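You operate a simulated robot arm through the tools that you are given. There is no shell and no other tool. Be economical: measure what you need, move in short steps, check, and stop when the job is done.

The job below is to be done with a simulated robot arm. You get a single attempt, and the scene is never put back.

TASK
Count the hoop stubs on the fitting bench top, then put as many of the bar stubs from the fitting bench top on the top of the tool stand. Set down upright: bar stub.

Only the result counts: the job must be done as asked and must still hold three seconds after the hand-in. Knocking over, shifting, dropping, spilling or breaking anything else fails it.

THE ROBOT
A 6-joint arm with a two-finger parallel gripper on a trunk, on a base that drives. Base frame: it is fixed to the floor where the robot stands at the start and does not move with it; the origin is under the middle of the robot, x ahead of it, y to its left, z up; the surface under the hand at the start is at about z = 82. Lengths are in cm, angles in rad, forces in N, time in s.
Its first joint turns from -2.897 to 2.897 rad. Places, roughly: bar stub [125, 0, 75]; hoop stub [125, 0, 75]; top of the tool stand (23x46 cm) [-396, 32, 78]. Payload 3.43 kg.
The TCP is the grasp point between the finger pads, 3.4 cm short of the fingertips. In the tool frame z runs along the fingers and y along their closing line. Largest opening 12.8 cm; finger width 2.4, thickness 1.2; the body of the gripper, 4.8 by 13 cm, starts 9.6 cm behind the TCP.
Orientation is told as [roll, pitch, yaw] about the base's x, y, z axes, in that order, counted from this pose: with the fingers straight down and closing along the base's y, the tool's x points along the base's -x, its y along +y and its z along -z.

THE INTERFACE
- The arm moves only by the tool nudge_tool. Its argument "plan" is a list of rows, each an object (a shift or turn left out is 0, a gripper value left out holds the last) with "dp": the shift along the tool's x, y, z in units of 25 mm (1.0 is 25 mm), a list of three; "rotation": the turn, a rotation vector about the tool's x, y, z in units of 8 degrees (1.0 is 8 degrees), a list of three; "fingers": the finger opening in cm, from 0 to 12.8. In form: [{"dp": [dx, dy, dz], "rotation": [rx, ry, rz], "fingers": fingers}, ...]. A call has 1 to 8 rows; each row shifts and turns the commanded pose from where the row before left it, along the tool's axes as they then stand. A call with a number of a shift or a turn outside -1 to 1 is refused whole. Each row takes 0.2 s and may step no farther than 5 cm and 0.15 rad from the row before; otherwise, or with a gripper value out of range, the whole call is refused. Where a pose cannot be reached the arm comes as near as it can. A force on the tool above 40 N (or 10 N above the force at the start of the call, whichever is more), or a blocked arm, ends the call early, and 0.2 s more pass. The fingers move at their own pace (about 15.3 cm/s each) and stop on an object; they squeeze with about 36 N. The grip force told is the motor's: it shows also when the fingers shut on nothing. Time passes only in rows, and 0.2 s behind the last, so rows that do not move let the fingers close. The reply holds the time, the measured pose of the TCP, the force on the tool along the base axes, the opening and the grip force, in the units named above and with some noise, with the torque about the TCP (base axes, N m) and any sound that the robot's microphone picked up, and new pictures: "show" is both (left out), scene, wrist or none.
- Cameras (640 x 400 px; columns grow to the right, rows downward): "scene" is now at [17.15, 19.95, 122.25]; the picture's right is [-0.21, -0.98, 0.00], its down [-0.32, 0.07, -0.95] and it looks along [0.92, -0.20, -0.33] (base axes); focal length 277 px, centre (320, 200). "wrist" rides on the gripper at [7.6, -1.1, -16] in the tool frame; the picture's right is [0.15, 0.99, 0.00], its down [-0.88, 0.13, -0.46] and it looks along [-0.45, 0.07, 0.89] (tool axes); focal length 234 px, centre (320, 200). There is no depth. A picture from a camera that has moved, and an enlarged one, comes with that camera's place and axes in the base frame and with its lens.
- drive_base(legs): drives the robot by 1 to 6 legs, each [ahead, left, turn to the left] in cm, cm and rad, along the robot's own axes; the way and the turn of a leg run together, so that a leg with both is an arc; at most 150 cm and 3.142 rad a leg. The arm and the cameras ride along, it lands a little off, and it stops where it bumps. It gives what a move gives, and a new picture of the scene camera.
- aim_head(pan, tilt): turns the head with the scene camera to pan (to the left, within 2.496 rad either way) and tilt (down, from -0.506 to 1.204), counted from straight ahead of the robot. It gives what a move gives, and a new picture of the scene camera.
- zoom(camera, box): a new picture of the part [left, top, right, bottom] of that camera's present view, enlarged. No time passes.
- job_done(): hands the job in; it is judged then, once.

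Work in short steps. Places have to be worked out from the pictures, the camera data and where the tool is seen: move nearer, look again, correct. Check each grasp and each placing, and mend what went wrong. You have 120 turns and 260 pictures in all, those below and enlarged ones among them. Open the gripper and draw the arm clear of the work before you hand the job in, unless the task says otherwise; then end with one line.

The tools are called after "Request:" as a command line: name --argument value ..., lists and objects as JSON in quotes. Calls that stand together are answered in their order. nudge_tool: Moves the arm, as the interface text tells. Its arguments: {"type":"object","properties":{"plan":{"type":"array","items":{"type":"object","properties":{"dp":{"type":"array","items":{"type":"number"}},"rotation":{"type":"array","items":{"type":"number"}},"fingers":{"type":"number"}}}},"show":{"type":"string","enum":["both","scene","wrist","none"]}},"required":["plan"]} The other tools are called the same way: drive_base (legs) drives the base; aim_head (pan, tilt) turns the head that bears the scene camera; zoom (camera, box) takes an enlarged picture of a part of a camera's view; job_done () hands the job in.

At the start:

```text
time: 0.0
tcp_pos: [70.01, 9.76, 110.01]
orientation: [0.0, -0.001, 0.002]
ft_force: [0.1, -0.2, 0.0]
torque: [0.0, -0.02, 0.03]
grip_width: 12.78
finger_force: 0.0
robot x, y, heading: [-0.02, -0.12, 0.003]
head pan, tilt: [-0.216, 0.332]
```

scene: 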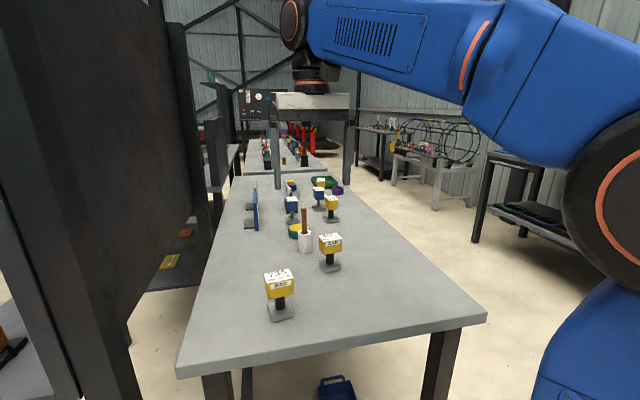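
wrist: 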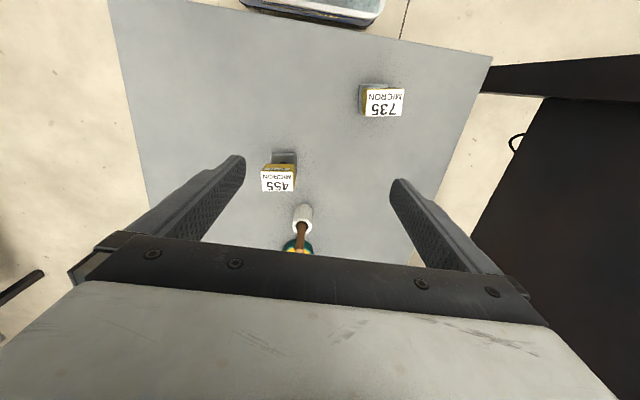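

The bench shows several labelled pieces; I zoom in to tell which are hoop stubs and which bar stubs.

Request:
zoom --camera "scene" --box '[240, 170, 360, 245]'

Request:
zoom --camera "scene" --box '[240, 220, 380, 330]'

Request:
zoom --camera "wrist" --box '[220, 60, 440, 260]'

```text
5.33 times, centred on (300, 208) of scene
camera zoom: at [17.15, 19.95, 122.25], right [-0.21, -0.98, 0.0], down [-0.32, 0.07, -0.95], along [0.92, -0.2, -0.33], focal length 1477 px, centre (427, 160)
```

zoom: 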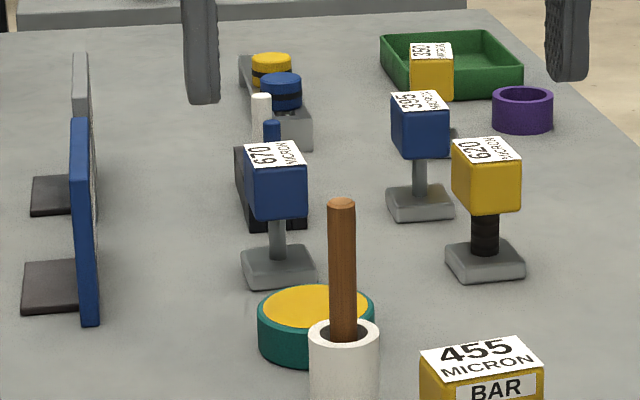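

```text
3.64 times, centred on (310, 275) of scene
camera zoom: at [17.15, 19.95, 122.25], right [-0.21, -0.98, 0.0], down [-0.32, 0.07, -0.95], along [0.92, -0.2, -0.33], focal length 1007 px, centre (356, -73)
```

zoom: 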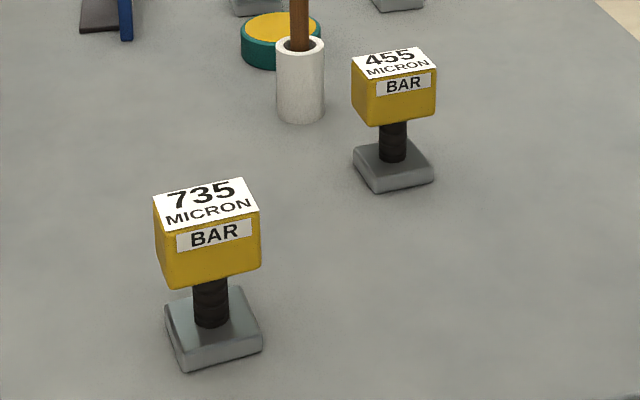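

```text
2.00 times, centred on (330, 160) of wrist
camera zoom: at [62.63, 8.68, 125.99], right [-0.15, 0.99, 0.0], down [0.88, 0.13, 0.46], along [0.45, 0.07, -0.89], focal length 468 px, centre (300, 280)
```

zoom: 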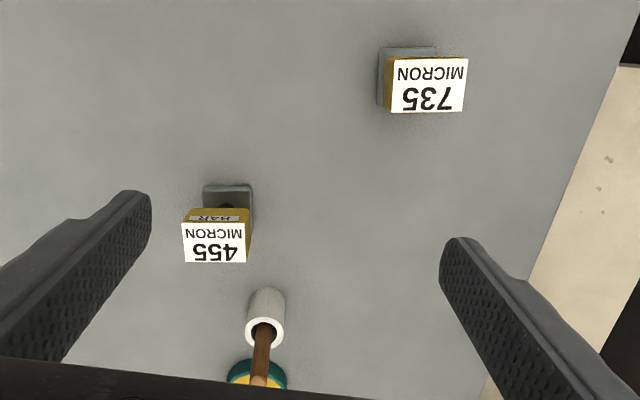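

Yellow pieces 735 and 455 read "BAR"; the labels of the other pieces face away. I drive out to the right side of the bench to read those and count the hoop stubs.

Request:
drive_base --legs '[[0, -80, 0]]'

Request:
aim_head --pan 0.8 --tilt 0.35

```text
time: 4.3
tcp_pos: [70.15, -70.79, 109.97]
orientation: [0.0, 0.001, 0.002]
ft_force: [-0.1, 0.0, 0.8]
torque: [-0.01, -0.06, 0.03]
grip_width: 12.79
finger_force: 0.0
robot x, y, heading: [-0.1, -80.53, -0.002]
head pan, tilt: [-0.216, 0.332]
camera scene: at [17.21, -60.7, 122.25], right [-0.21, -0.98, 0.0], down [-0.32, 0.07, -0.95], along [0.92, -0.2, -0.33], focal length 277 px, centre (320, 200)
```

scene: 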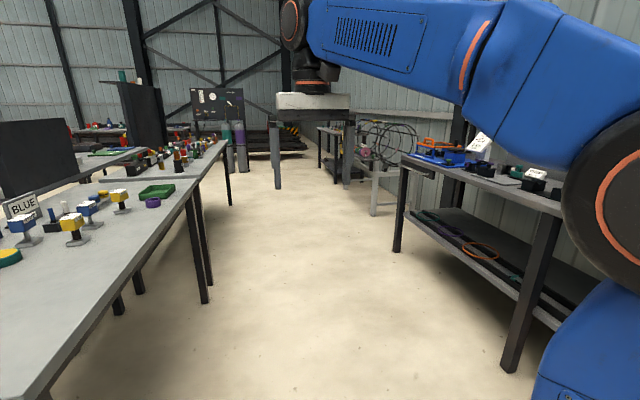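

```text
time: 5.6
tcp_pos: [70.2, -70.78, 110.07]
orientation: [0.0, 0.002, 0.003]
ft_force: [0.0, 0.4, 0.2]
torque: [0.0, -0.02, -0.02]
grip_width: 12.8
finger_force: 0.1
robot x, y, heading: [-0.31, -81.02, 0.007]
head pan, tilt: [0.799, 0.351]
camera scene: at [14.58, -52.03, 122.07], right [0.72, -0.7, 0.0], down [-0.24, -0.25, -0.94], along [0.65, 0.67, -0.34], focal length 277 px, centre (320, 200)
```

scene: 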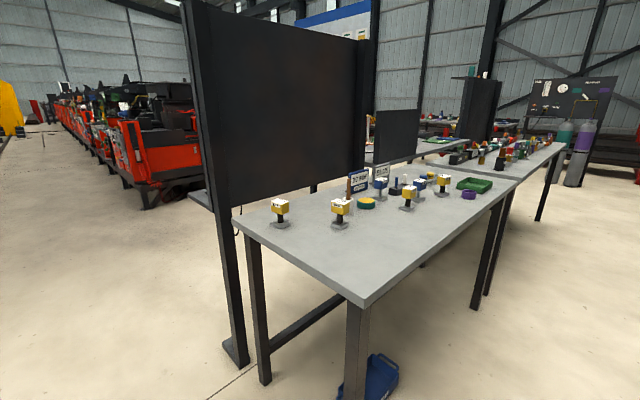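

Signs stand on the bench. I zoom on them and drive further forward along the aisle to read labels.

Request:
zoom --camera "scene" --box '[320, 150, 520, 240]'

Request:
drive_base --legs '[[100, 0, 0]]'

Request:
aim_head --pan 1.5 --tilt 0.45

```text
3.20 times, centred on (420, 195) of scene
camera zoom: at [14.58, -52.03, 122.07], right [0.72, -0.7, 0.0], down [-0.24, -0.25, -0.94], along [0.65, 0.67, -0.34], focal length 886 px, centre (0, 216)
```

zoom: 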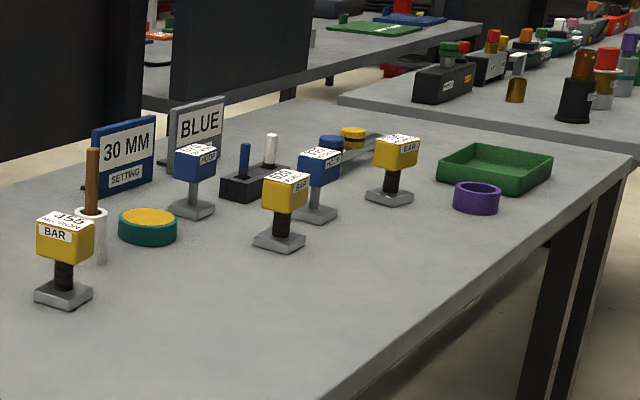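

```text
time: 10.8
tcp_pos: [169.38, -70.2, 109.92]
orientation: [0.0, -0.001, 0.006]
ft_force: [0.8, -0.4, 0.3]
torque: [0.04, -0.01, 0.0]
grip_width: 12.78
finger_force: 0.0
robot x, y, heading: [99.57, -80.22, 0.006]
head pan, tilt: [0.799, 0.351]
camera scene: at [113.85, -51.64, 122.07], right [0.72, -0.69, 0.0], down [-0.24, -0.25, -0.94], along [0.65, 0.68, -0.34], focal length 277 px, centre (320, 200)
```

scene: 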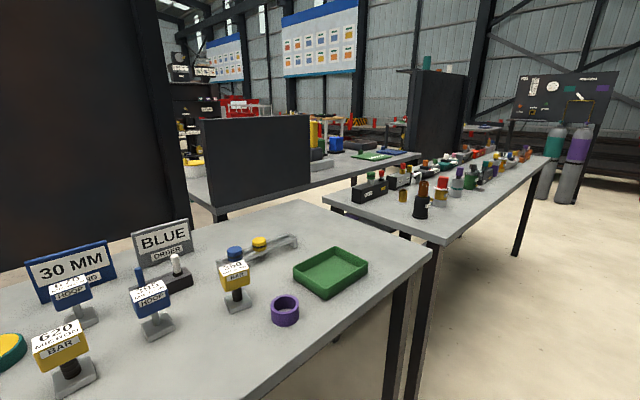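

```text
time: 11.8
tcp_pos: [169.62, -70.21, 109.98]
orientation: [-0.002, 0.0, 0.005]
ft_force: [0.5, 0.0, -0.2]
torque: [0.02, -0.02, 0.03]
grip_width: 12.78
finger_force: 0.1
robot x, y, heading: [99.65, -80.51, 0.003]
head pan, tilt: [1.499, 0.45]
camera scene: at [108.01, -49.17, 121.15], right [1.0, -0.07, 0.0], down [-0.03, -0.43, -0.9], along [0.06, 0.9, -0.44], focal length 277 px, centre (320, 200)
```

scene: 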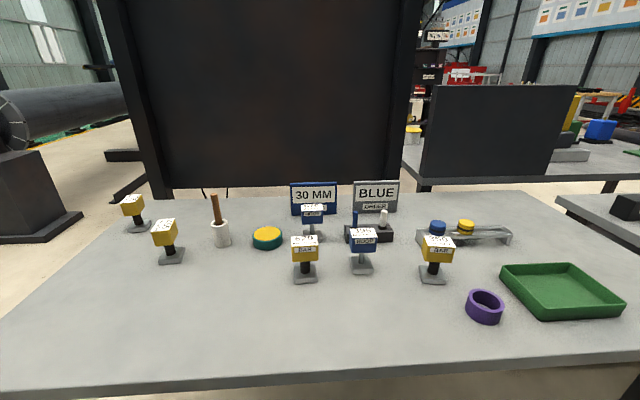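

Now a good side view; I read labels and check behind the signs.

Request:
zoom --camera "scene" --box '[270, 170, 470, 295]'

Request:
zoom --camera "scene" --box '[100, 170, 300, 295]'

```text
3.20 times, centred on (370, 232) of scene
camera zoom: at [108.01, -49.17, 121.15], right [1.0, -0.07, 0.0], down [-0.03, -0.43, -0.9], along [0.06, 0.9, -0.44], focal length 886 px, centre (160, 96)
```

zoom: 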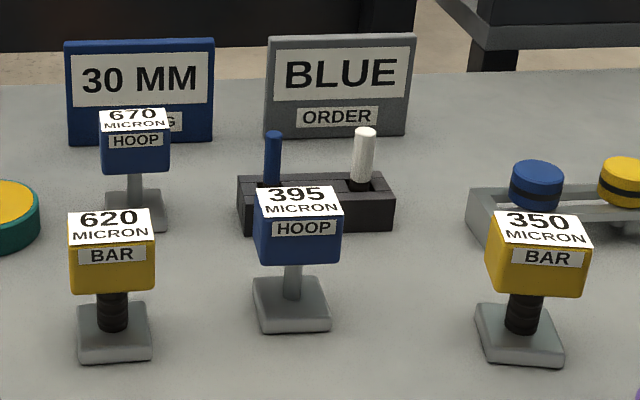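

```text
3.20 times, centred on (200, 232) of scene
camera zoom: at [108.01, -49.17, 121.15], right [1.0, -0.07, 0.0], down [-0.03, -0.43, -0.9], along [0.06, 0.9, -0.44], focal length 886 px, centre (704, 96)
```

zoom: 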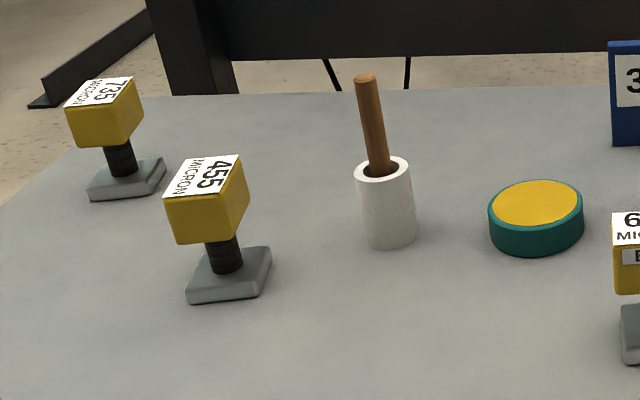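

Labels: HOOP on 670 and 395 only → 2 hoop stubs; bars are 735, 455, 620, 350. I return to the start place to take 735 and 455 and look backward toward the tool stand on the way.

Request:
drive_base --legs '[[-100, 0, 0]]'

Request:
aim_head --pan 2.49 --tilt 0.2

Request:
aim_head --pan -2.49 --tilt 0.2

```text
time: 17.0
tcp_pos: [69.97, -70.71, 109.94]
orientation: [0.002, 0.002, 0.002]
ft_force: [-0.3, -0.7, -0.1]
torque: [0.0, -0.03, 0.02]
grip_width: 12.83
finger_force: 0.0
robot x, y, heading: [0.01, -80.47, -0.0]
head pan, tilt: [1.499, 0.45]
camera scene: at [8.35, -49.55, 121.15], right [1.0, -0.07, 0.0], down [-0.03, -0.43, -0.9], along [0.06, 0.9, -0.44], focal length 277 px, centre (320, 200)
```

scene: 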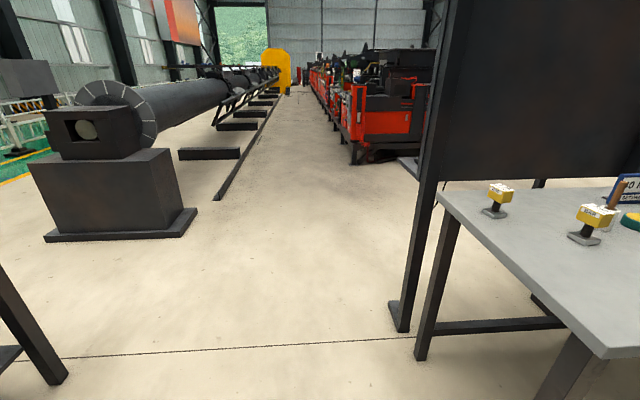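

```text
time: 18.3
tcp_pos: [69.85, -70.77, 109.93]
orientation: [0.001, 0.0, 0.001]
ft_force: [-0.1, 0.1, -0.7]
torque: [0.02, -0.01, 0.02]
grip_width: 12.81
finger_force: 0.0
robot x, y, heading: [-0.17, -80.79, -0.001]
head pan, tilt: [2.491, 0.201]
camera scene: at [0.29, -53.08, 123.47], right [0.6, 0.8, 0.0], down [0.16, -0.12, -0.98], along [-0.78, 0.59, -0.2], focal length 277 px, centre (320, 200)
```

scene: 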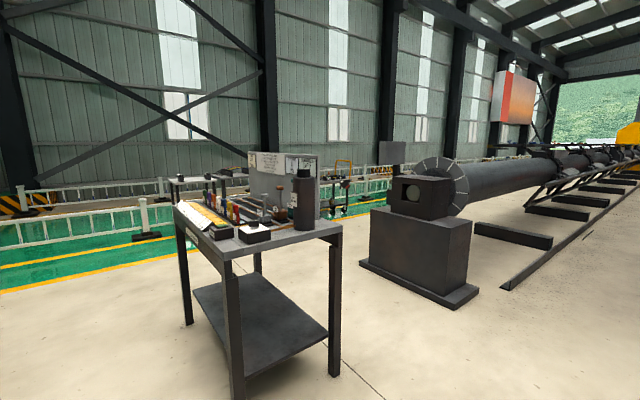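

```text
time: 22.2
tcp_pos: [69.72, -70.74, 110.05]
orientation: [0.0, 0.0, 0.001]
ft_force: [0.0, -0.6, -0.2]
torque: [-0.04, 0.01, 0.0]
grip_width: 12.81
finger_force: 0.0
robot x, y, heading: [-0.01, -80.75, -0.0]
head pan, tilt: [-2.491, 0.201]
camera scene: at [0.32, -64.38, 123.47], right [-0.61, 0.79, 0.0], down [0.16, 0.12, -0.98], along [-0.78, -0.6, -0.2], focal length 277 px, centre (320, 200)
```

scene: 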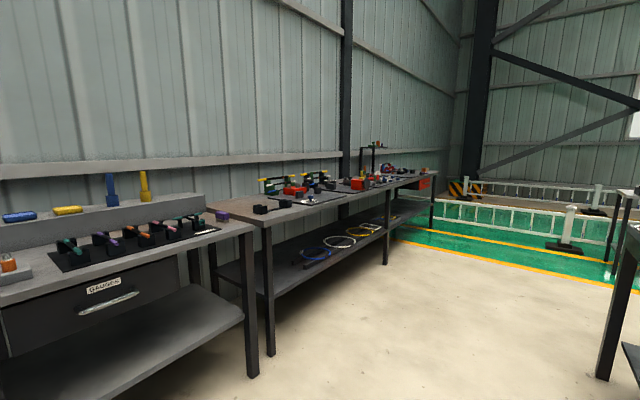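

Another table stands at about x −100…−195; the tool stand is beyond. First I go back to the bench front to grasp 735.

Request:
drive_base --legs '[[0, 80, 0]]'

Request:
aim_head --pan -0.1 --tilt 0.5

Request:
nudge_tool --plan '[{"dp": [1, 0.5, 0]}, {"dp": [1, 0.5, 0]}]' --show "wrist"

```text
time: 26.4
tcp_pos: [69.53, 9.2, 110.04]
orientation: [-0.001, 0.0, 0.003]
ft_force: [-0.4, -0.4, 0.1]
torque: [0.0, -0.01, -0.01]
grip_width: 12.82
finger_force: 0.0
robot x, y, heading: [-0.14, -1.3, -0.001]
head pan, tilt: [-2.491, 0.201]
camera scene: at [0.06, 15.31, 123.47], right [-0.61, 0.79, 0.0], down [0.16, 0.12, -0.98], along [-0.78, -0.6, -0.2], focal length 277 px, centre (320, 200)
```

scene: 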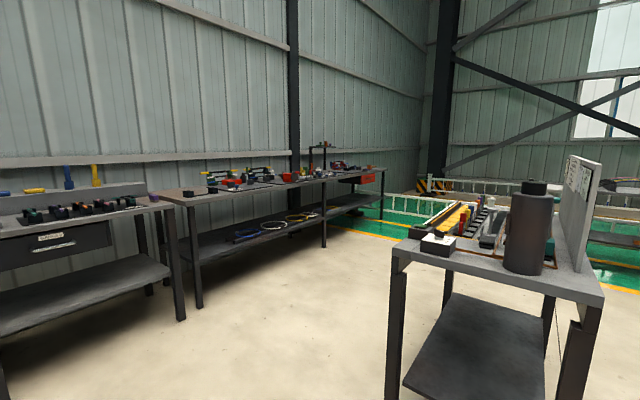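

```text
time: 28.6
tcp_pos: [69.56, 9.09, 109.87]
orientation: [0.0, -0.001, 0.003]
ft_force: [-0.3, 0.6, -0.2]
torque: [-0.02, 0.02, 0.0]
grip_width: 12.82
finger_force: 0.0
robot x, y, heading: [-0.2, -1.11, 0.008]
head pan, tilt: [-0.099, 0.499]
camera scene: at [16.5, 20.12, 120.7], right [-0.1, -1.0, 0.0], down [-0.48, 0.05, -0.88], along [0.87, -0.08, -0.48], focal length 277 px, centre (320, 200)
```

scene: 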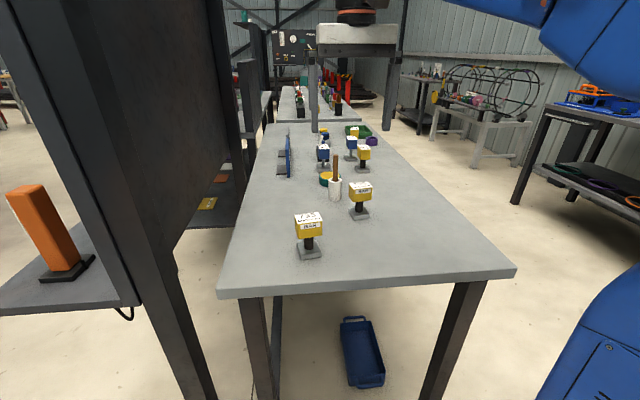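

```text
time: 29.2
tcp_pos: [64.65, 11.6, 109.98]
orientation: [-0.001, 0.0, 0.004]
ft_force: [0.1, 0.4, -0.7]
torque: [0.0, 0.0, 0.01]
grip_width: 12.81
finger_force: 0.0
robot x, y, heading: [-0.31, -1.04, 0.006]
head pan, tilt: [-0.099, 0.499]
camera wrist: at [57.1, 10.45, 125.97], right [-0.15, 0.99, 0.0], down [0.88, 0.13, 0.46], along [0.45, 0.07, -0.89], focal length 234 px, centre (320, 200)
```

wrist: 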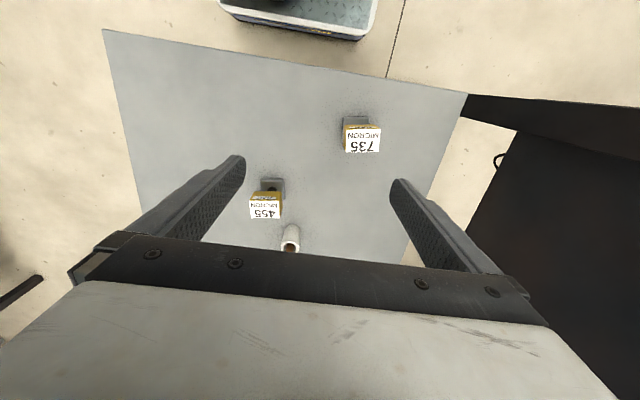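

From two wrist views: 735's top at ≈(64.0, 18.2, 90), 455's at ≈(78.5, 3.9, 90), both yawed about +0.15. I move over 735, turn, and go down partway.

Request:
nudge_tool --plan '[{"dp": [0.26, 0.88, 0]}, {"dp": [0, 0.88, 0]}, {"dp": [0, 0.88, 0]}, {"dp": [0, 0, 1], "rotation": [0, 0, -1]}, {"dp": [0, 0, 1], "rotation": [0, 0, -0.1]}, {"dp": [0, 0, 1]}, {"dp": [0, 0, 1]}]'

```text
time: 30.8
tcp_pos: [63.82, 18.08, 99.95]
orientation: [0.0, 0.0, 0.156]
ft_force: [0.4, 0.5, -0.5]
torque: [-0.03, -0.05, 0.0]
grip_width: 12.8
finger_force: 0.2
robot x, y, heading: [-0.67, -0.63, 0.002]
head pan, tilt: [-0.099, 0.499]
camera scene: at [16.5, 20.12, 120.7], right [-0.1, -1.0, 0.0], down [-0.48, 0.05, -0.88], along [0.87, -0.08, -0.48], focal length 277 px, centre (320, 200)
camera wrist: at [56.64, 15.87, 115.93], right [-0.3, 0.95, 0.0], down [0.85, 0.27, 0.46], along [0.44, 0.14, -0.89], focal length 234 px, centre (320, 200)
```

scene: 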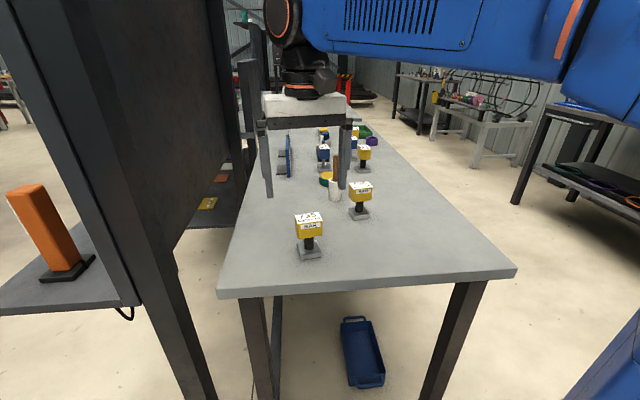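
wrist: 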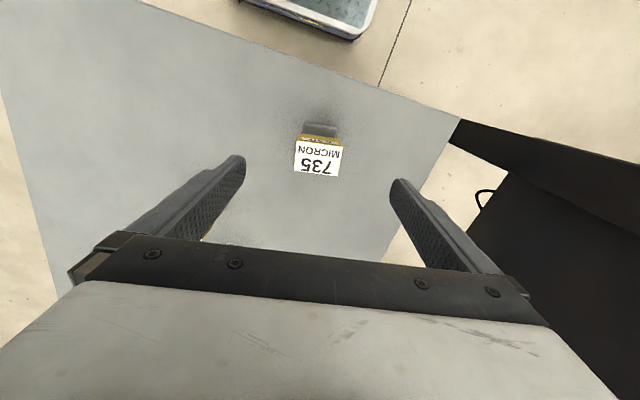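

The label centre is at about (64.8, 18.25), so I shift 0.9 cm ahead and descend to z≈88.5, stopping before closing.

Request:
nudge_tool --plan '[{"dp": [-0.36, 0, 0]}, {"dp": [0, 0, 1]}, {"dp": [0, 0, 1]}, {"dp": [0, 0, 1]}, {"dp": [0, 0, 0.8]}, {"dp": [0, 0, 0.75]}]'

Request:
zoom --camera "scene" --box '[240, 150, 400, 270]'

```text
time: 32.2
tcp_pos: [64.78, 18.31, 88.71]
orientation: [0.002, 0.001, 0.157]
ft_force: [0.0, -0.4, 0.1]
torque: [-0.02, -0.02, -0.01]
grip_width: 12.81
finger_force: 0.0
robot x, y, heading: [-0.69, -1.35, 0.002]
head pan, tilt: [-0.099, 0.499]
camera scene: at [16.5, 20.12, 120.7], right [-0.1, -1.0, 0.0], down [-0.48, 0.05, -0.88], along [0.87, -0.08, -0.48], focal length 277 px, centre (320, 200)
camera wrist: at [57.57, 15.99, 104.65], right [-0.3, 0.95, 0.0], down [0.85, 0.27, 0.46], along [0.44, 0.14, -0.89], focal length 234 px, centre (320, 200)
```

scene: 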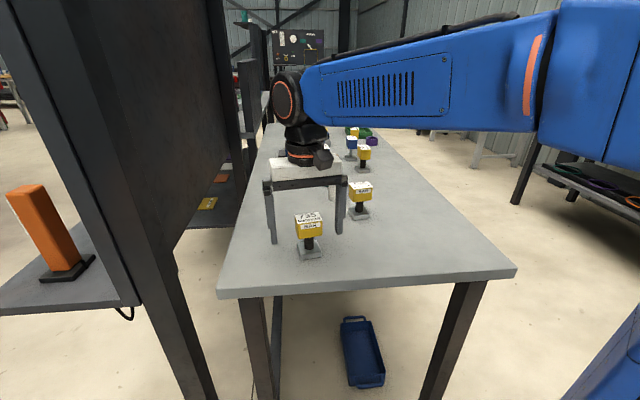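
wrist: 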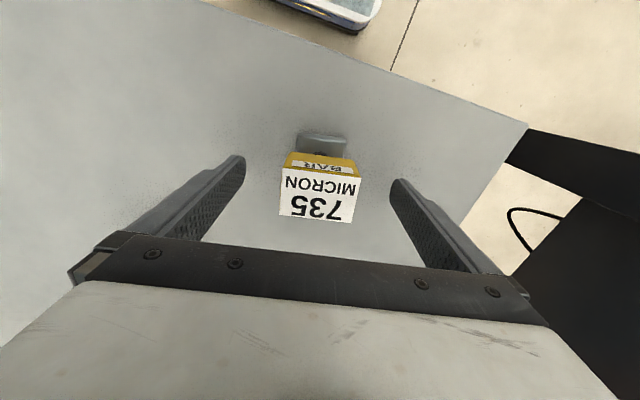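

```text
3.33 times, centred on (320, 210) of scene
camera zoom: at [16.5, 20.12, 120.7], right [-0.1, -1.0, 0.0], down [-0.48, 0.05, -0.88], along [0.87, -0.08, -0.48], focal length 923 px, centre (320, 167)
```

zoom: 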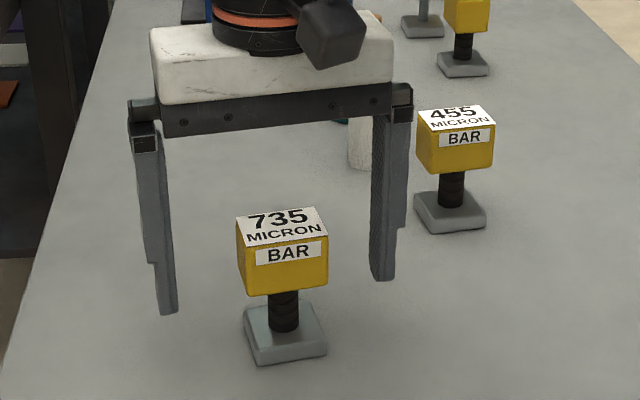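

Block lies centred between the fingers with top at ≈90. I close the gripper and let it settle.

Request:
nudge_tool --plan '[{"fingers": 0}, {}, {}, {}]' --show "wrist"

```text
time: 33.2
tcp_pos: [64.82, 18.26, 88.71]
orientation: [0.0, -0.001, 0.157]
ft_force: [-0.1, -2.2, -0.2]
torque: [-0.01, -0.04, 0.02]
grip_width: 5.16
finger_force: 36.7
robot x, y, heading: [-0.77, -0.84, 0.005]
head pan, tilt: [-0.099, 0.499]
camera wrist: at [57.57, 15.99, 104.66], right [-0.3, 0.95, 0.0], down [0.85, 0.27, 0.46], along [0.43, 0.14, -0.89], focal length 234 px, centre (320, 200)
```

wrist: 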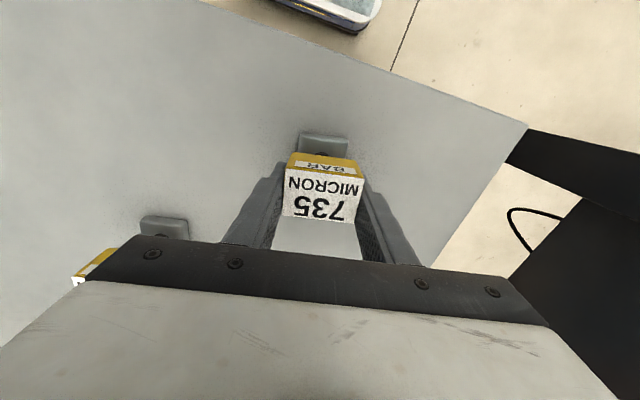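

Held at 5.16 cm width. Lift straight up.

Request:
nudge_tool --plan '[{"dp": [0, 0, -0.5]}, {"dp": [0, 0, -1]}, {"dp": [0, 0, -1]}, {"dp": [0, 0, -1]}, {"dp": [0, 0, -1]}, {"dp": [0, 0, -1]}, {"dp": [0, 0, -1]}, {"dp": [0, 0, -1]}]'

```text
time: 35.0
tcp_pos: [64.8, 18.08, 107.31]
orientation: [0.0, -0.002, 0.156]
ft_force: [0.5, -0.7, -2.6]
torque: [-0.02, -0.04, -0.03]
grip_width: 5.18
finger_force: 35.8
robot x, y, heading: [-0.45, -1.16, 0.007]
head pan, tilt: [-0.099, 0.499]
camera scene: at [16.51, 20.13, 120.7], right [-0.1, -1.0, 0.0], down [-0.48, 0.05, -0.88], along [0.87, -0.08, -0.48], focal length 277 px, centre (320, 200)
camera wrist: at [57.56, 15.97, 123.33], right [-0.3, 0.95, 0.0], down [0.85, 0.27, 0.46], along [0.43, 0.14, -0.89], focal length 234 px, centre (320, 200)
```

scene: 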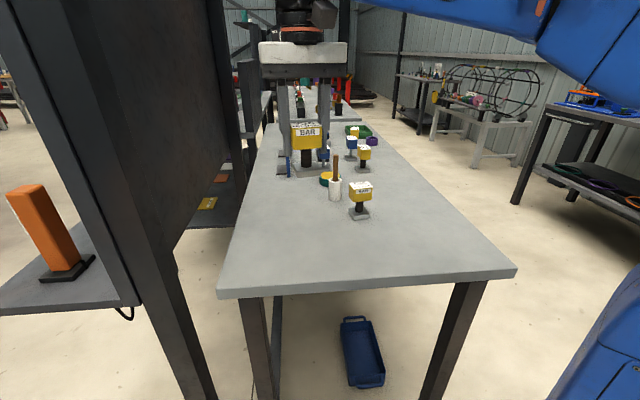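
wrist: 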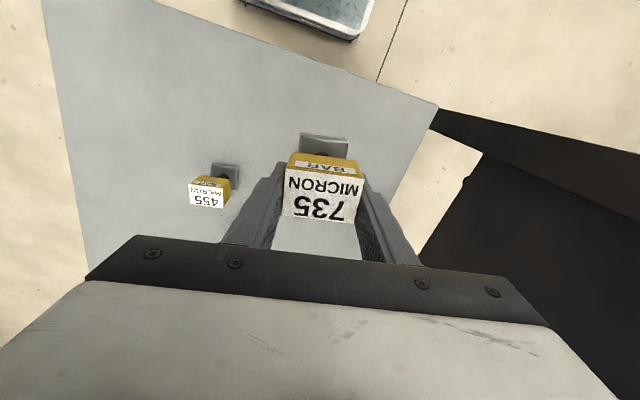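

Held securely. I drive sideways to the clear aisle (y≈−95) and back, looking behind with the head toward the tool stand.

Request:
drive_base --legs '[[0, -94, 0], [-130, 0, 0]]'

Request:
aim_head --pan 2.49 --tilt 0.25

```text
time: 46.2
tcp_pos: [-66.05, -76.78, 107.26]
orientation: [0.001, 0.001, 0.159]
ft_force: [0.3, -0.5, -3.6]
torque: [0.04, -0.03, -0.01]
grip_width: 5.2
finger_force: 35.8
robot x, y, heading: [-131.34, -96.11, 0.004]
head pan, tilt: [-0.099, 0.499]
camera scene: at [-114.22, -75.0, 120.7], right [-0.09, -1.0, 0.0], down [-0.48, 0.04, -0.88], along [0.87, -0.08, -0.48], focal length 277 px, centre (320, 200)
```

scene: 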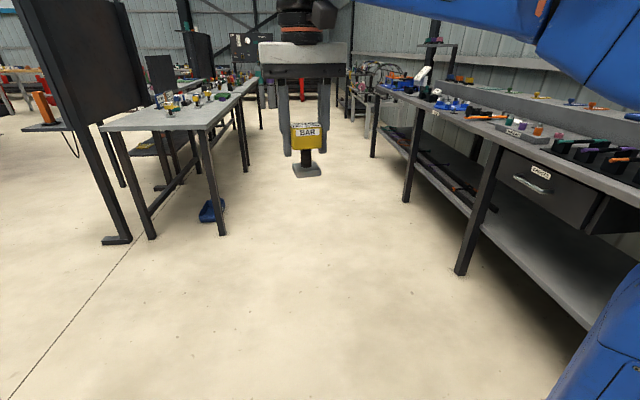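

```text
time: 48.5
tcp_pos: [-66.01, -76.83, 107.26]
orientation: [0.001, 0.001, 0.158]
ft_force: [0.4, 0.6, -2.3]
torque: [0.01, -0.05, 0.0]
grip_width: 5.18
finger_force: 36.1
robot x, y, heading: [-131.22, -96.03, 0.003]
head pan, tilt: [2.491, 0.25]
camera scene: at [-130.74, -68.53, 123.02], right [0.6, 0.8, 0.0], down [0.2, -0.15, -0.97], along [-0.77, 0.58, -0.25], focal length 277 px, centre (320, 200)
```

scene: 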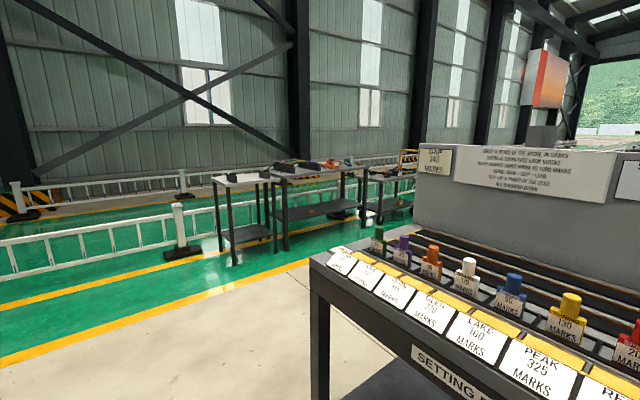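

The small table at (245,180) matches the tool stand. I zoom on it.

Request:
zoom --camera "scene" --box '[190, 140, 420, 280]'

```text
2.78 times, centred on (305, 210) of scene
camera zoom: at [-130.74, -68.53, 123.02], right [0.6, 0.8, 0.0], down [0.2, -0.15, -0.97], along [-0.77, 0.58, -0.25], focal length 771 px, centre (362, 172)
```

zoom: 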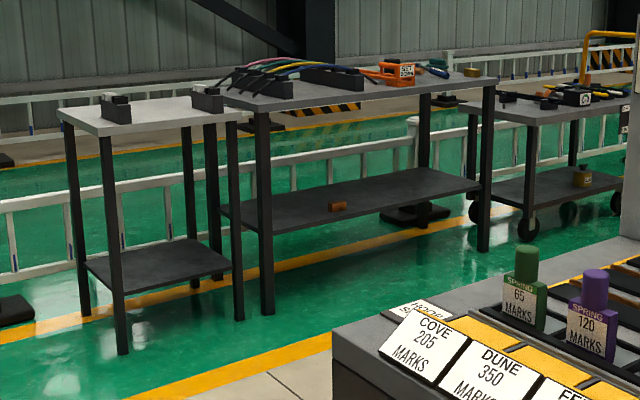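

The left stand has two items at its ends with free room between. I drive back, turn around toward it (sweeping through the open side), and look.

Request:
drive_base --legs '[[-150, 0, 0], [-15, 0, 0], [0, 0, 3.14]]'

Request:
aim_head --pan -0.7 --tilt 0.4

```text
time: 64.2
tcp_pos: [-362.11, -115.09, 107.38]
orientation: [-0.001, 0.0, -3.005]
ft_force: [0.2, -0.3, -3.3]
torque: [0.02, 0.02, 0.02]
grip_width: 5.19
finger_force: 35.8
robot x, y, heading: [-296.1, -96.92, 3.126]
head pan, tilt: [2.491, 0.25]
camera scene: at [-297.44, -124.76, 123.02], right [-0.62, -0.79, 0.0], down [-0.19, 0.15, -0.97], along [0.76, -0.6, -0.25], focal length 277 px, centre (320, 200)
```

scene: 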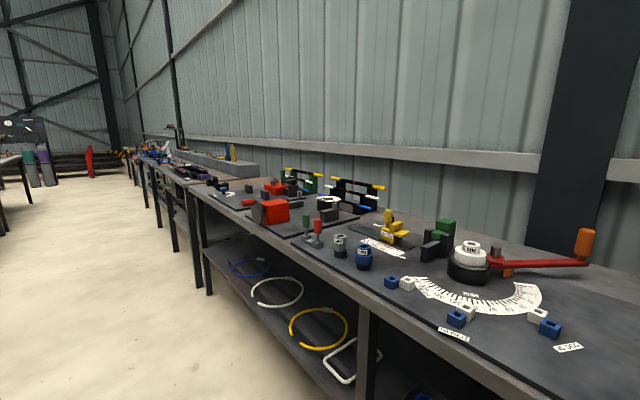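

```text
time: 66.9
tcp_pos: [-362.14, -115.07, 107.26]
orientation: [0.0, 0.0, -3.002]
ft_force: [-0.5, 0.0, -3.1]
torque: [0.02, 0.04, -0.01]
grip_width: 5.19
finger_force: 36.3
robot x, y, heading: [-296.56, -97.18, 3.125]
head pan, tilt: [-0.7, 0.4]
camera scene: at [-311.76, -112.9, 121.62], right [0.66, 0.75, 0.0], down [0.29, -0.26, -0.92], along [-0.69, 0.6, -0.39], focal length 277 px, centre (320, 200)
```

scene: 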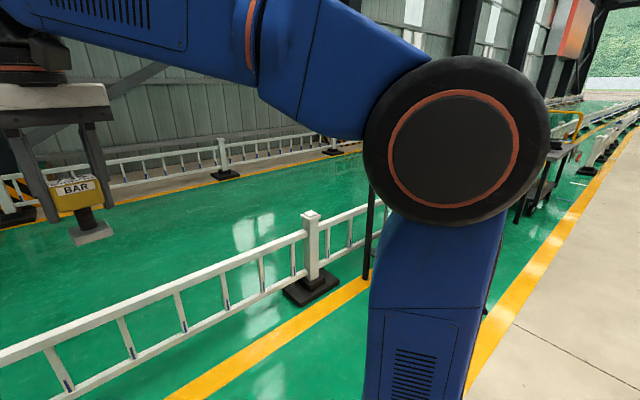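

The stand is to my right now, behind the fence's end. I drive sideways to the right to face it.

Request:
drive_base --legs '[[0, -125, 0.015]]'

Request:
aim_head --pan -0.1 --tilt 0.5

```text
time: 73.2
tcp_pos: [-360.59, 9.31, 107.32]
orientation: [-0.001, 0.0, -2.992]
ft_force: [0.0, 0.6, -2.3]
torque: [-0.05, -0.01, 0.0]
grip_width: 5.19
finger_force: 35.5
robot x, y, heading: [-295.46, 28.13, 3.14]
head pan, tilt: [-0.7, 0.4]
camera scene: at [-310.35, 12.07, 121.62], right [0.65, 0.76, 0.0], down [0.3, -0.25, -0.92], along [-0.7, 0.6, -0.39], focal length 277 px, centre (320, 200)
```

scene: 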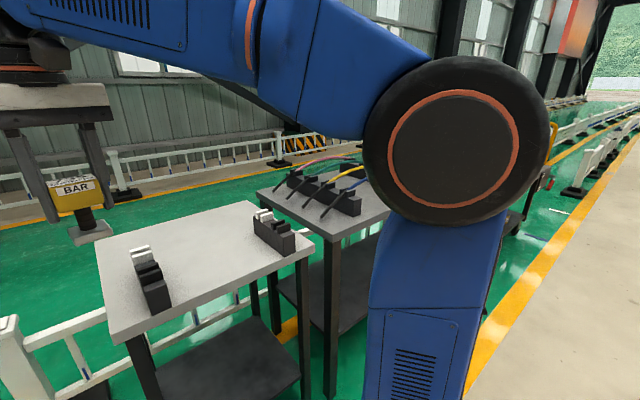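

```text
time: 74.2
tcp_pos: [-360.63, 9.23, 107.25]
orientation: [0.001, 0.0, -2.991]
ft_force: [0.0, -0.1, -3.6]
torque: [0.01, 0.02, -0.01]
grip_width: 5.19
finger_force: 35.6
robot x, y, heading: [-295.02, 27.86, 3.139]
head pan, tilt: [-0.099, 0.499]
camera scene: at [-312.33, 7.02, 120.7], right [0.1, 0.99, 0.0], down [0.48, -0.05, -0.88], along [-0.87, 0.09, -0.48], focal length 277 px, centre (320, 200)
```

scene: 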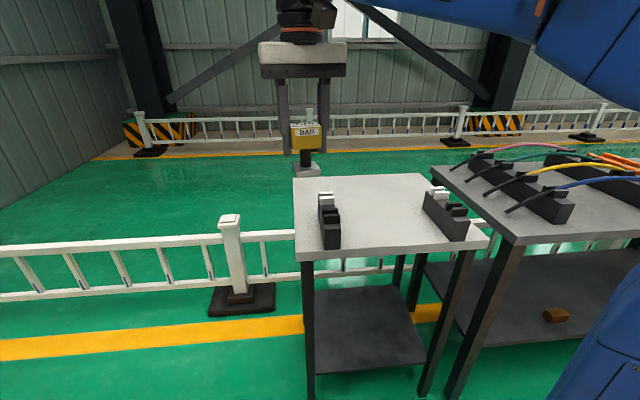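

Stand top spans roughly x −363…−409, y 7…55; the named 23×46 area is centred at x −396, i.e. the clear rear half behind the two blocks. I drive 20 cm ahead, then move the arm over it.

Request:
drive_base --legs '[[20, 0, 0]]'

Request:
nudge_tool --plan '[{"dp": [0, -1, 0]}, {"dp": [0, -1, 0]}, {"dp": [0, -1, 0]}, {"dp": [0, -1, 0]}, {"dp": [0, -1, 0]}, {"dp": [0, -1, 0]}, {"dp": [0, -1, 0]}, {"dp": [0, -1, 0]}]'

```text
time: 75.8
tcp_pos: [-380.66, 9.39, 107.33]
orientation: [0.0, 0.0, -2.99]
ft_force: [-0.6, -0.1, -3.4]
torque: [0.04, 0.02, 0.01]
grip_width: 5.17
finger_force: 36.1
robot x, y, heading: [-315.2, 27.82, 3.141]
head pan, tilt: [-0.099, 0.499]
camera scene: at [-332.41, 7.08, 120.7], right [0.1, 0.99, 0.0], down [0.48, -0.05, -0.88], along [-0.87, 0.09, -0.48], focal length 277 px, centre (320, 200)
```

scene: 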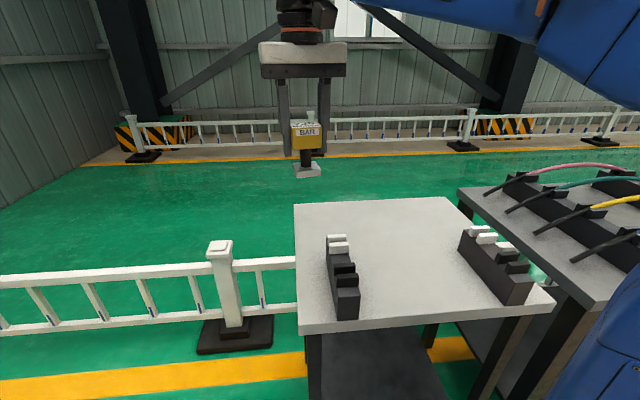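

```text
time: 77.6
tcp_pos: [-383.66, 29.21, 107.37]
orientation: [0.0, 0.0, -2.992]
ft_force: [0.1, 0.7, -2.8]
torque: [-0.01, 0.0, -0.02]
grip_width: 5.2
finger_force: 35.7
robot x, y, heading: [-315.28, 28.13, 3.138]
head pan, tilt: [-0.099, 0.499]
camera scene: at [-332.41, 7.08, 120.7], right [0.1, 0.99, 0.0], down [0.48, -0.05, -0.88], along [-0.87, 0.09, -0.48], focal length 277 px, centre (320, 200)
camera wrist: at [-376.24, 31.49, 123.35], right [0.29, -0.96, 0.0], down [-0.85, -0.26, 0.46], along [-0.44, -0.13, -0.89], focal length 234 px, centre (320, 200)
```

scene: 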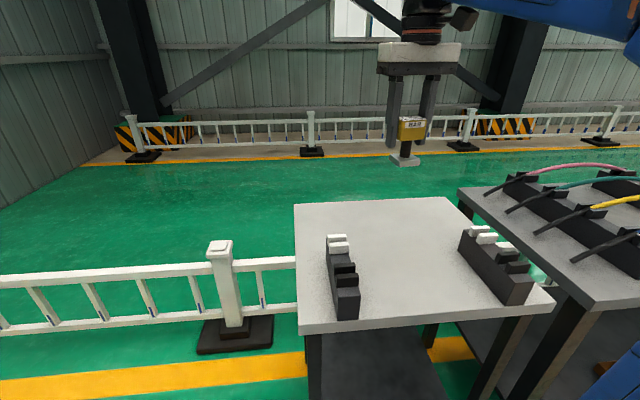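
wrist: 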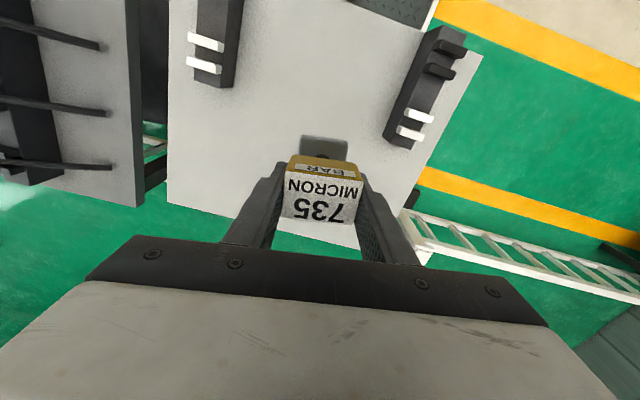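

I move to about (−395, 38) over the rear half and start the descent.

Request:
nudge_tool --plan '[{"dp": [-1, -1, 0]}, {"dp": [-1, -1, 0]}, {"dp": [-1, -1, 0]}, {"dp": [-0.94, -1, 0]}, {"dp": [0, -0.16, 1]}, {"dp": [0, 0, 1]}, {"dp": [0, 0, 1]}, {"dp": [0, 0, 1]}]'

```text
time: 79.4
tcp_pos: [-394.91, 38.08, 97.37]
orientation: [-0.001, 0.001, -2.991]
ft_force: [0.2, 0.3, -3.0]
torque: [0.01, 0.0, 0.0]
grip_width: 5.17
finger_force: 36.1
robot x, y, heading: [-315.16, 28.18, 3.142]
head pan, tilt: [-0.099, 0.499]
camera scene: at [-332.41, 7.09, 120.7], right [0.1, 0.99, 0.0], down [0.48, -0.05, -0.88], along [-0.87, 0.09, -0.48], focal length 277 px, centre (320, 200)
camera wrist: at [-387.48, 40.26, 113.28], right [0.29, -0.96, 0.0], down [-0.85, -0.26, 0.46], along [-0.44, -0.13, -0.89], focal length 234 px, centre (320, 200)
```

scene: 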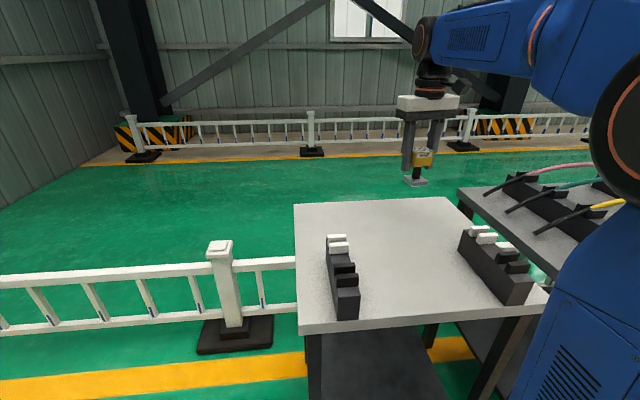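
wrist: 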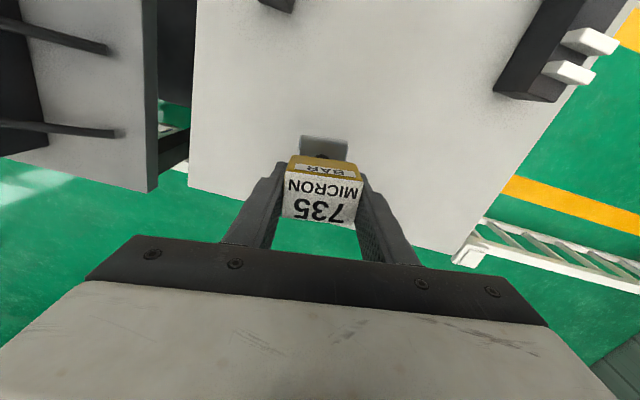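

The landing point is projected to pixel (407,222), well on the top. I descend 10 cm more.

Request:
nudge_tool --plan '[{"dp": [0, 0, 1]}, {"dp": [0, 0, 1]}, {"dp": [0, 0, 1]}, {"dp": [0, 0, 1]}]' --show "none"

Request:
zoom --camera "scene" --box '[350, 140, 510, 240]'

```text
time: 80.4
tcp_pos: [-394.93, 38.0, 87.39]
orientation: [0.0, 0.0, -2.993]
ft_force: [-0.2, 0.1, -2.6]
torque: [0.01, 0.04, -0.01]
grip_width: 5.2
finger_force: 36.0
robot x, y, heading: [-315.36, 27.86, 3.135]
head pan, tilt: [-0.099, 0.499]
```

```text
4.00 times, centred on (430, 190) of scene
camera zoom: at [-332.41, 7.09, 120.7], right [0.1, 0.99, 0.0], down [0.48, -0.05, -0.88], along [-0.87, 0.09, -0.48], focal length 1108 px, centre (-120, 240)
```

zoom: 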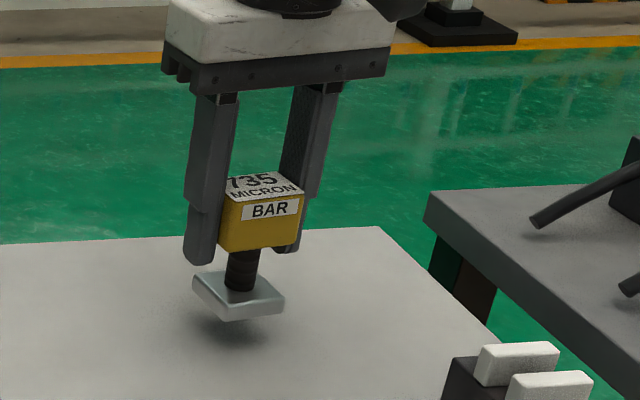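

About 2–3 cm gap remains. Lower in small steps until contact.

Request:
nudge_tool --plan '[{"dp": [0, 0, 0.4]}, {"dp": [0, 0, 0.3]}, {"dp": [0, 0, 0.2]}]' --show "none"

Request:
zoom --camera "scene" --box '[350, 140, 510, 240]'

```text
time: 81.2
tcp_pos: [-395.01, 37.89, 84.94]
orientation: [0.0, 0.001, -2.991]
ft_force: [0.5, 0.5, -3.5]
torque: [0.0, 0.01, 0.02]
grip_width: 5.21
finger_force: 35.8
robot x, y, heading: [-315.15, 27.81, 3.14]
head pan, tilt: [-0.099, 0.499]
```

```text
4.00 times, centred on (430, 190) of scene
camera zoom: at [-332.41, 7.09, 120.7], right [0.1, 0.99, 0.0], down [0.48, -0.05, -0.88], along [-0.87, 0.09, -0.48], focal length 1108 px, centre (-120, 240)
```

zoom: 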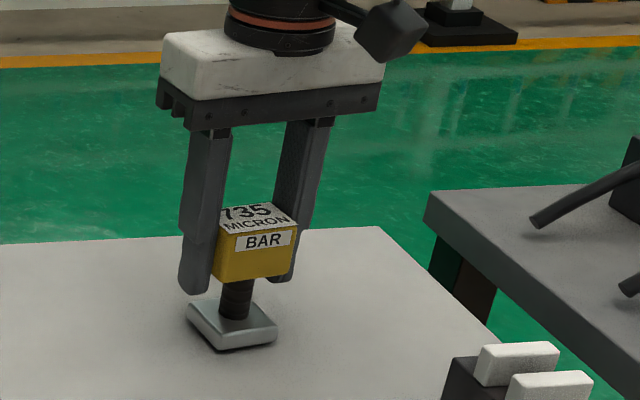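

Nearly touching; force is unchanged. I lower in 1 mm steps.

Request:
nudge_tool --plan '[{"dp": [0, 0, 0.06]}, {"dp": [0, 0, 0.06]}]' --show "none"

Request:
nudge_tool --plan '[{"dp": [0, 0, 0.04]}]' --show "none"

Request:
zoom --camera "scene" --box '[380, 180, 440, 240]'

```text
time: 81.8
tcp_pos: [-394.89, 38.03, 84.74]
orientation: [-0.001, 0.001, -2.991]
ft_force: [-0.7, 0.9, -2.6]
torque: [0.02, 0.02, -0.01]
grip_width: 5.16
finger_force: 35.3
robot x, y, heading: [-315.21, 27.71, 3.138]
head pan, tilt: [-0.099, 0.499]
```

```text
time: 82.2
tcp_pos: [-395.06, 38.04, 84.73]
orientation: [0.0, -0.002, -2.991]
ft_force: [-0.1, 1.5, 0.0]
torque: [-0.01, -0.06, 0.02]
grip_width: 5.2
finger_force: 36.1
robot x, y, heading: [-315.01, 28.11, 3.138]
head pan, tilt: [-0.099, 0.499]
```

```text
6.67 times, centred on (410, 210) of scene
camera zoom: at [-332.41, 7.09, 120.7], right [0.1, 0.99, 0.0], down [0.48, -0.05, -0.88], along [-0.87, 0.09, -0.48], focal length 1846 px, centre (-280, 133)
```

zoom: 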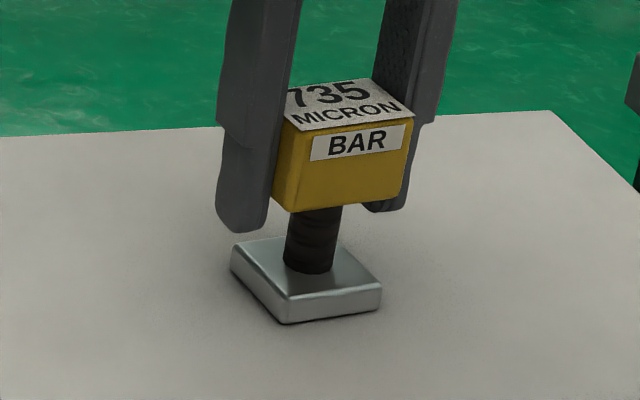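

The weight is now carried by the stand (z force 0). I release, opening moderately.

Request:
nudge_tool --plan '[{"dp": [0, 0, 0.02]}, {"fingers": 5.8}, {"fingers": 8}, {"fingers": 9.5}, {}]' --show "wrist"

Request:
zoom --camera "scene" --box '[380, 180, 440, 240]'

```text
time: 83.4
tcp_pos: [-394.97, 38.08, 84.66]
orientation: [0.0, -0.001, -2.992]
ft_force: [-0.3, 0.3, 0.3]
torque: [0.0, 0.03, 0.02]
grip_width: 9.47
finger_force: 0.1
robot x, y, heading: [-315.53, 28.24, 3.142]
head pan, tilt: [-0.099, 0.499]
camera wrist: at [-387.53, 40.27, 100.59], right [0.29, -0.96, 0.0], down [-0.85, -0.26, 0.46], along [-0.44, -0.13, -0.89], focal length 234 px, centre (320, 200)
```

wrist: 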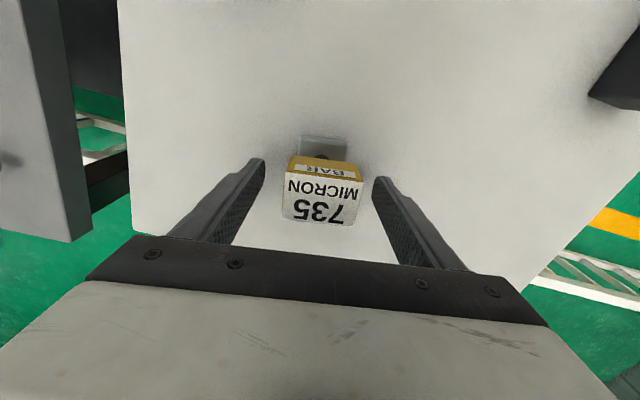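

```text
6.67 times, centred on (410, 210) of scene
camera zoom: at [-332.41, 7.09, 120.7], right [0.1, 0.99, 0.0], down [0.48, -0.05, -0.88], along [-0.87, 0.09, -0.48], focal length 1846 px, centre (-280, 133)
```

zoom: 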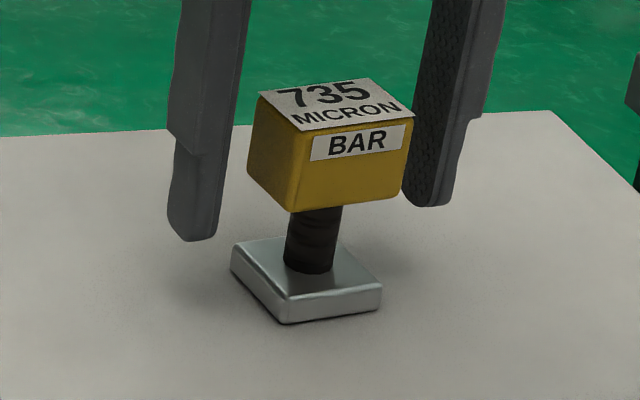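

735 stands upright. I raise the open hand straight up and drive back to the bench by the same route.

Request:
nudge_tool --plan '[{"dp": [0, 0, -1]}, {"dp": [0, 0, -1]}, {"dp": [0, 0, -1]}, {"dp": [0, 0, -1]}, {"dp": [0, 0, -1]}, {"dp": [0, 0, -1]}, {"dp": [0, 0, -1]}, {"dp": [0, 0, -1]}]' --show "none"

Request:
nudge_tool --plan '[{"dp": [0, 0, -1], "fingers": 12.8}, {"dp": [0, 0, -0.4]}]' --show "scene"

Request:
drive_base --legs '[[-20, 0, 0], [0, 124, 0], [0, 0, -3.14], [150, 0, 0], [145, 0, 0]]'

```text
time: 85.2
tcp_pos: [-395.05, 37.9, 104.61]
orientation: [-0.001, 0.001, -2.99]
ft_force: [-0.3, 0.0, 0.6]
torque: [-0.03, -0.03, -0.02]
grip_width: 9.48
finger_force: 0.0
robot x, y, heading: [-315.28, 28.01, 3.135]
head pan, tilt: [-0.099, 0.499]
```

```text
time: 85.8
tcp_pos: [-394.94, 37.91, 108.09]
orientation: [0.0, 0.0, -2.99]
ft_force: [-0.8, 0.4, 0.6]
torque: [0.0, 0.0, 0.02]
grip_width: 12.81
finger_force: 0.1
robot x, y, heading: [-315.12, 27.76, 3.136]
head pan, tilt: [-0.099, 0.499]
camera scene: at [-332.41, 7.09, 120.7], right [0.1, 0.99, 0.0], down [0.48, -0.05, -0.88], along [-0.87, 0.09, -0.48], focal length 277 px, centre (320, 200)
```

scene: 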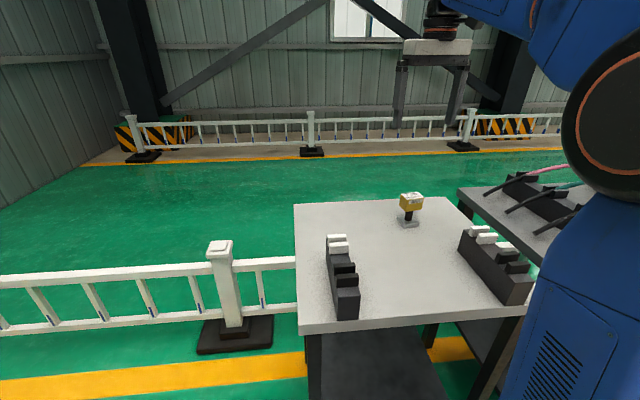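

```text
time: 114.4
tcp_pos: [77.25, -112.82, 108.21]
orientation: [-0.001, 0.0, 0.133]
ft_force: [0.3, -0.6, 0.5]
torque: [-0.02, 0.0, -0.03]
grip_width: 12.8
finger_force: 0.0
robot x, y, heading: [-2.27, -101.14, -0.022]
head pan, tilt: [-0.099, 0.499]
camera scene: at [15.33, -80.87, 120.7], right [-0.12, -0.99, 0.0], down [-0.48, 0.06, -0.88], along [0.87, -0.11, -0.48], focal length 277 px, centre (320, 200)
```

scene: 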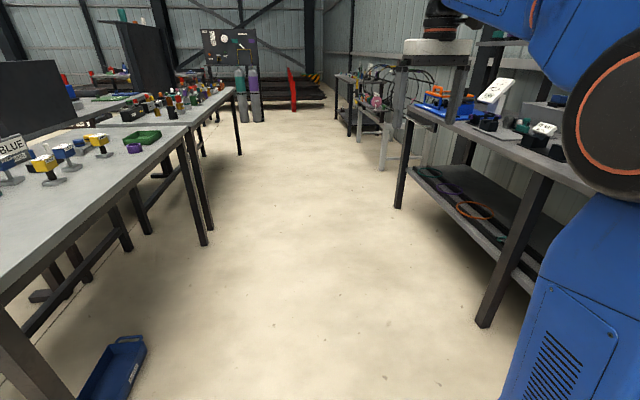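

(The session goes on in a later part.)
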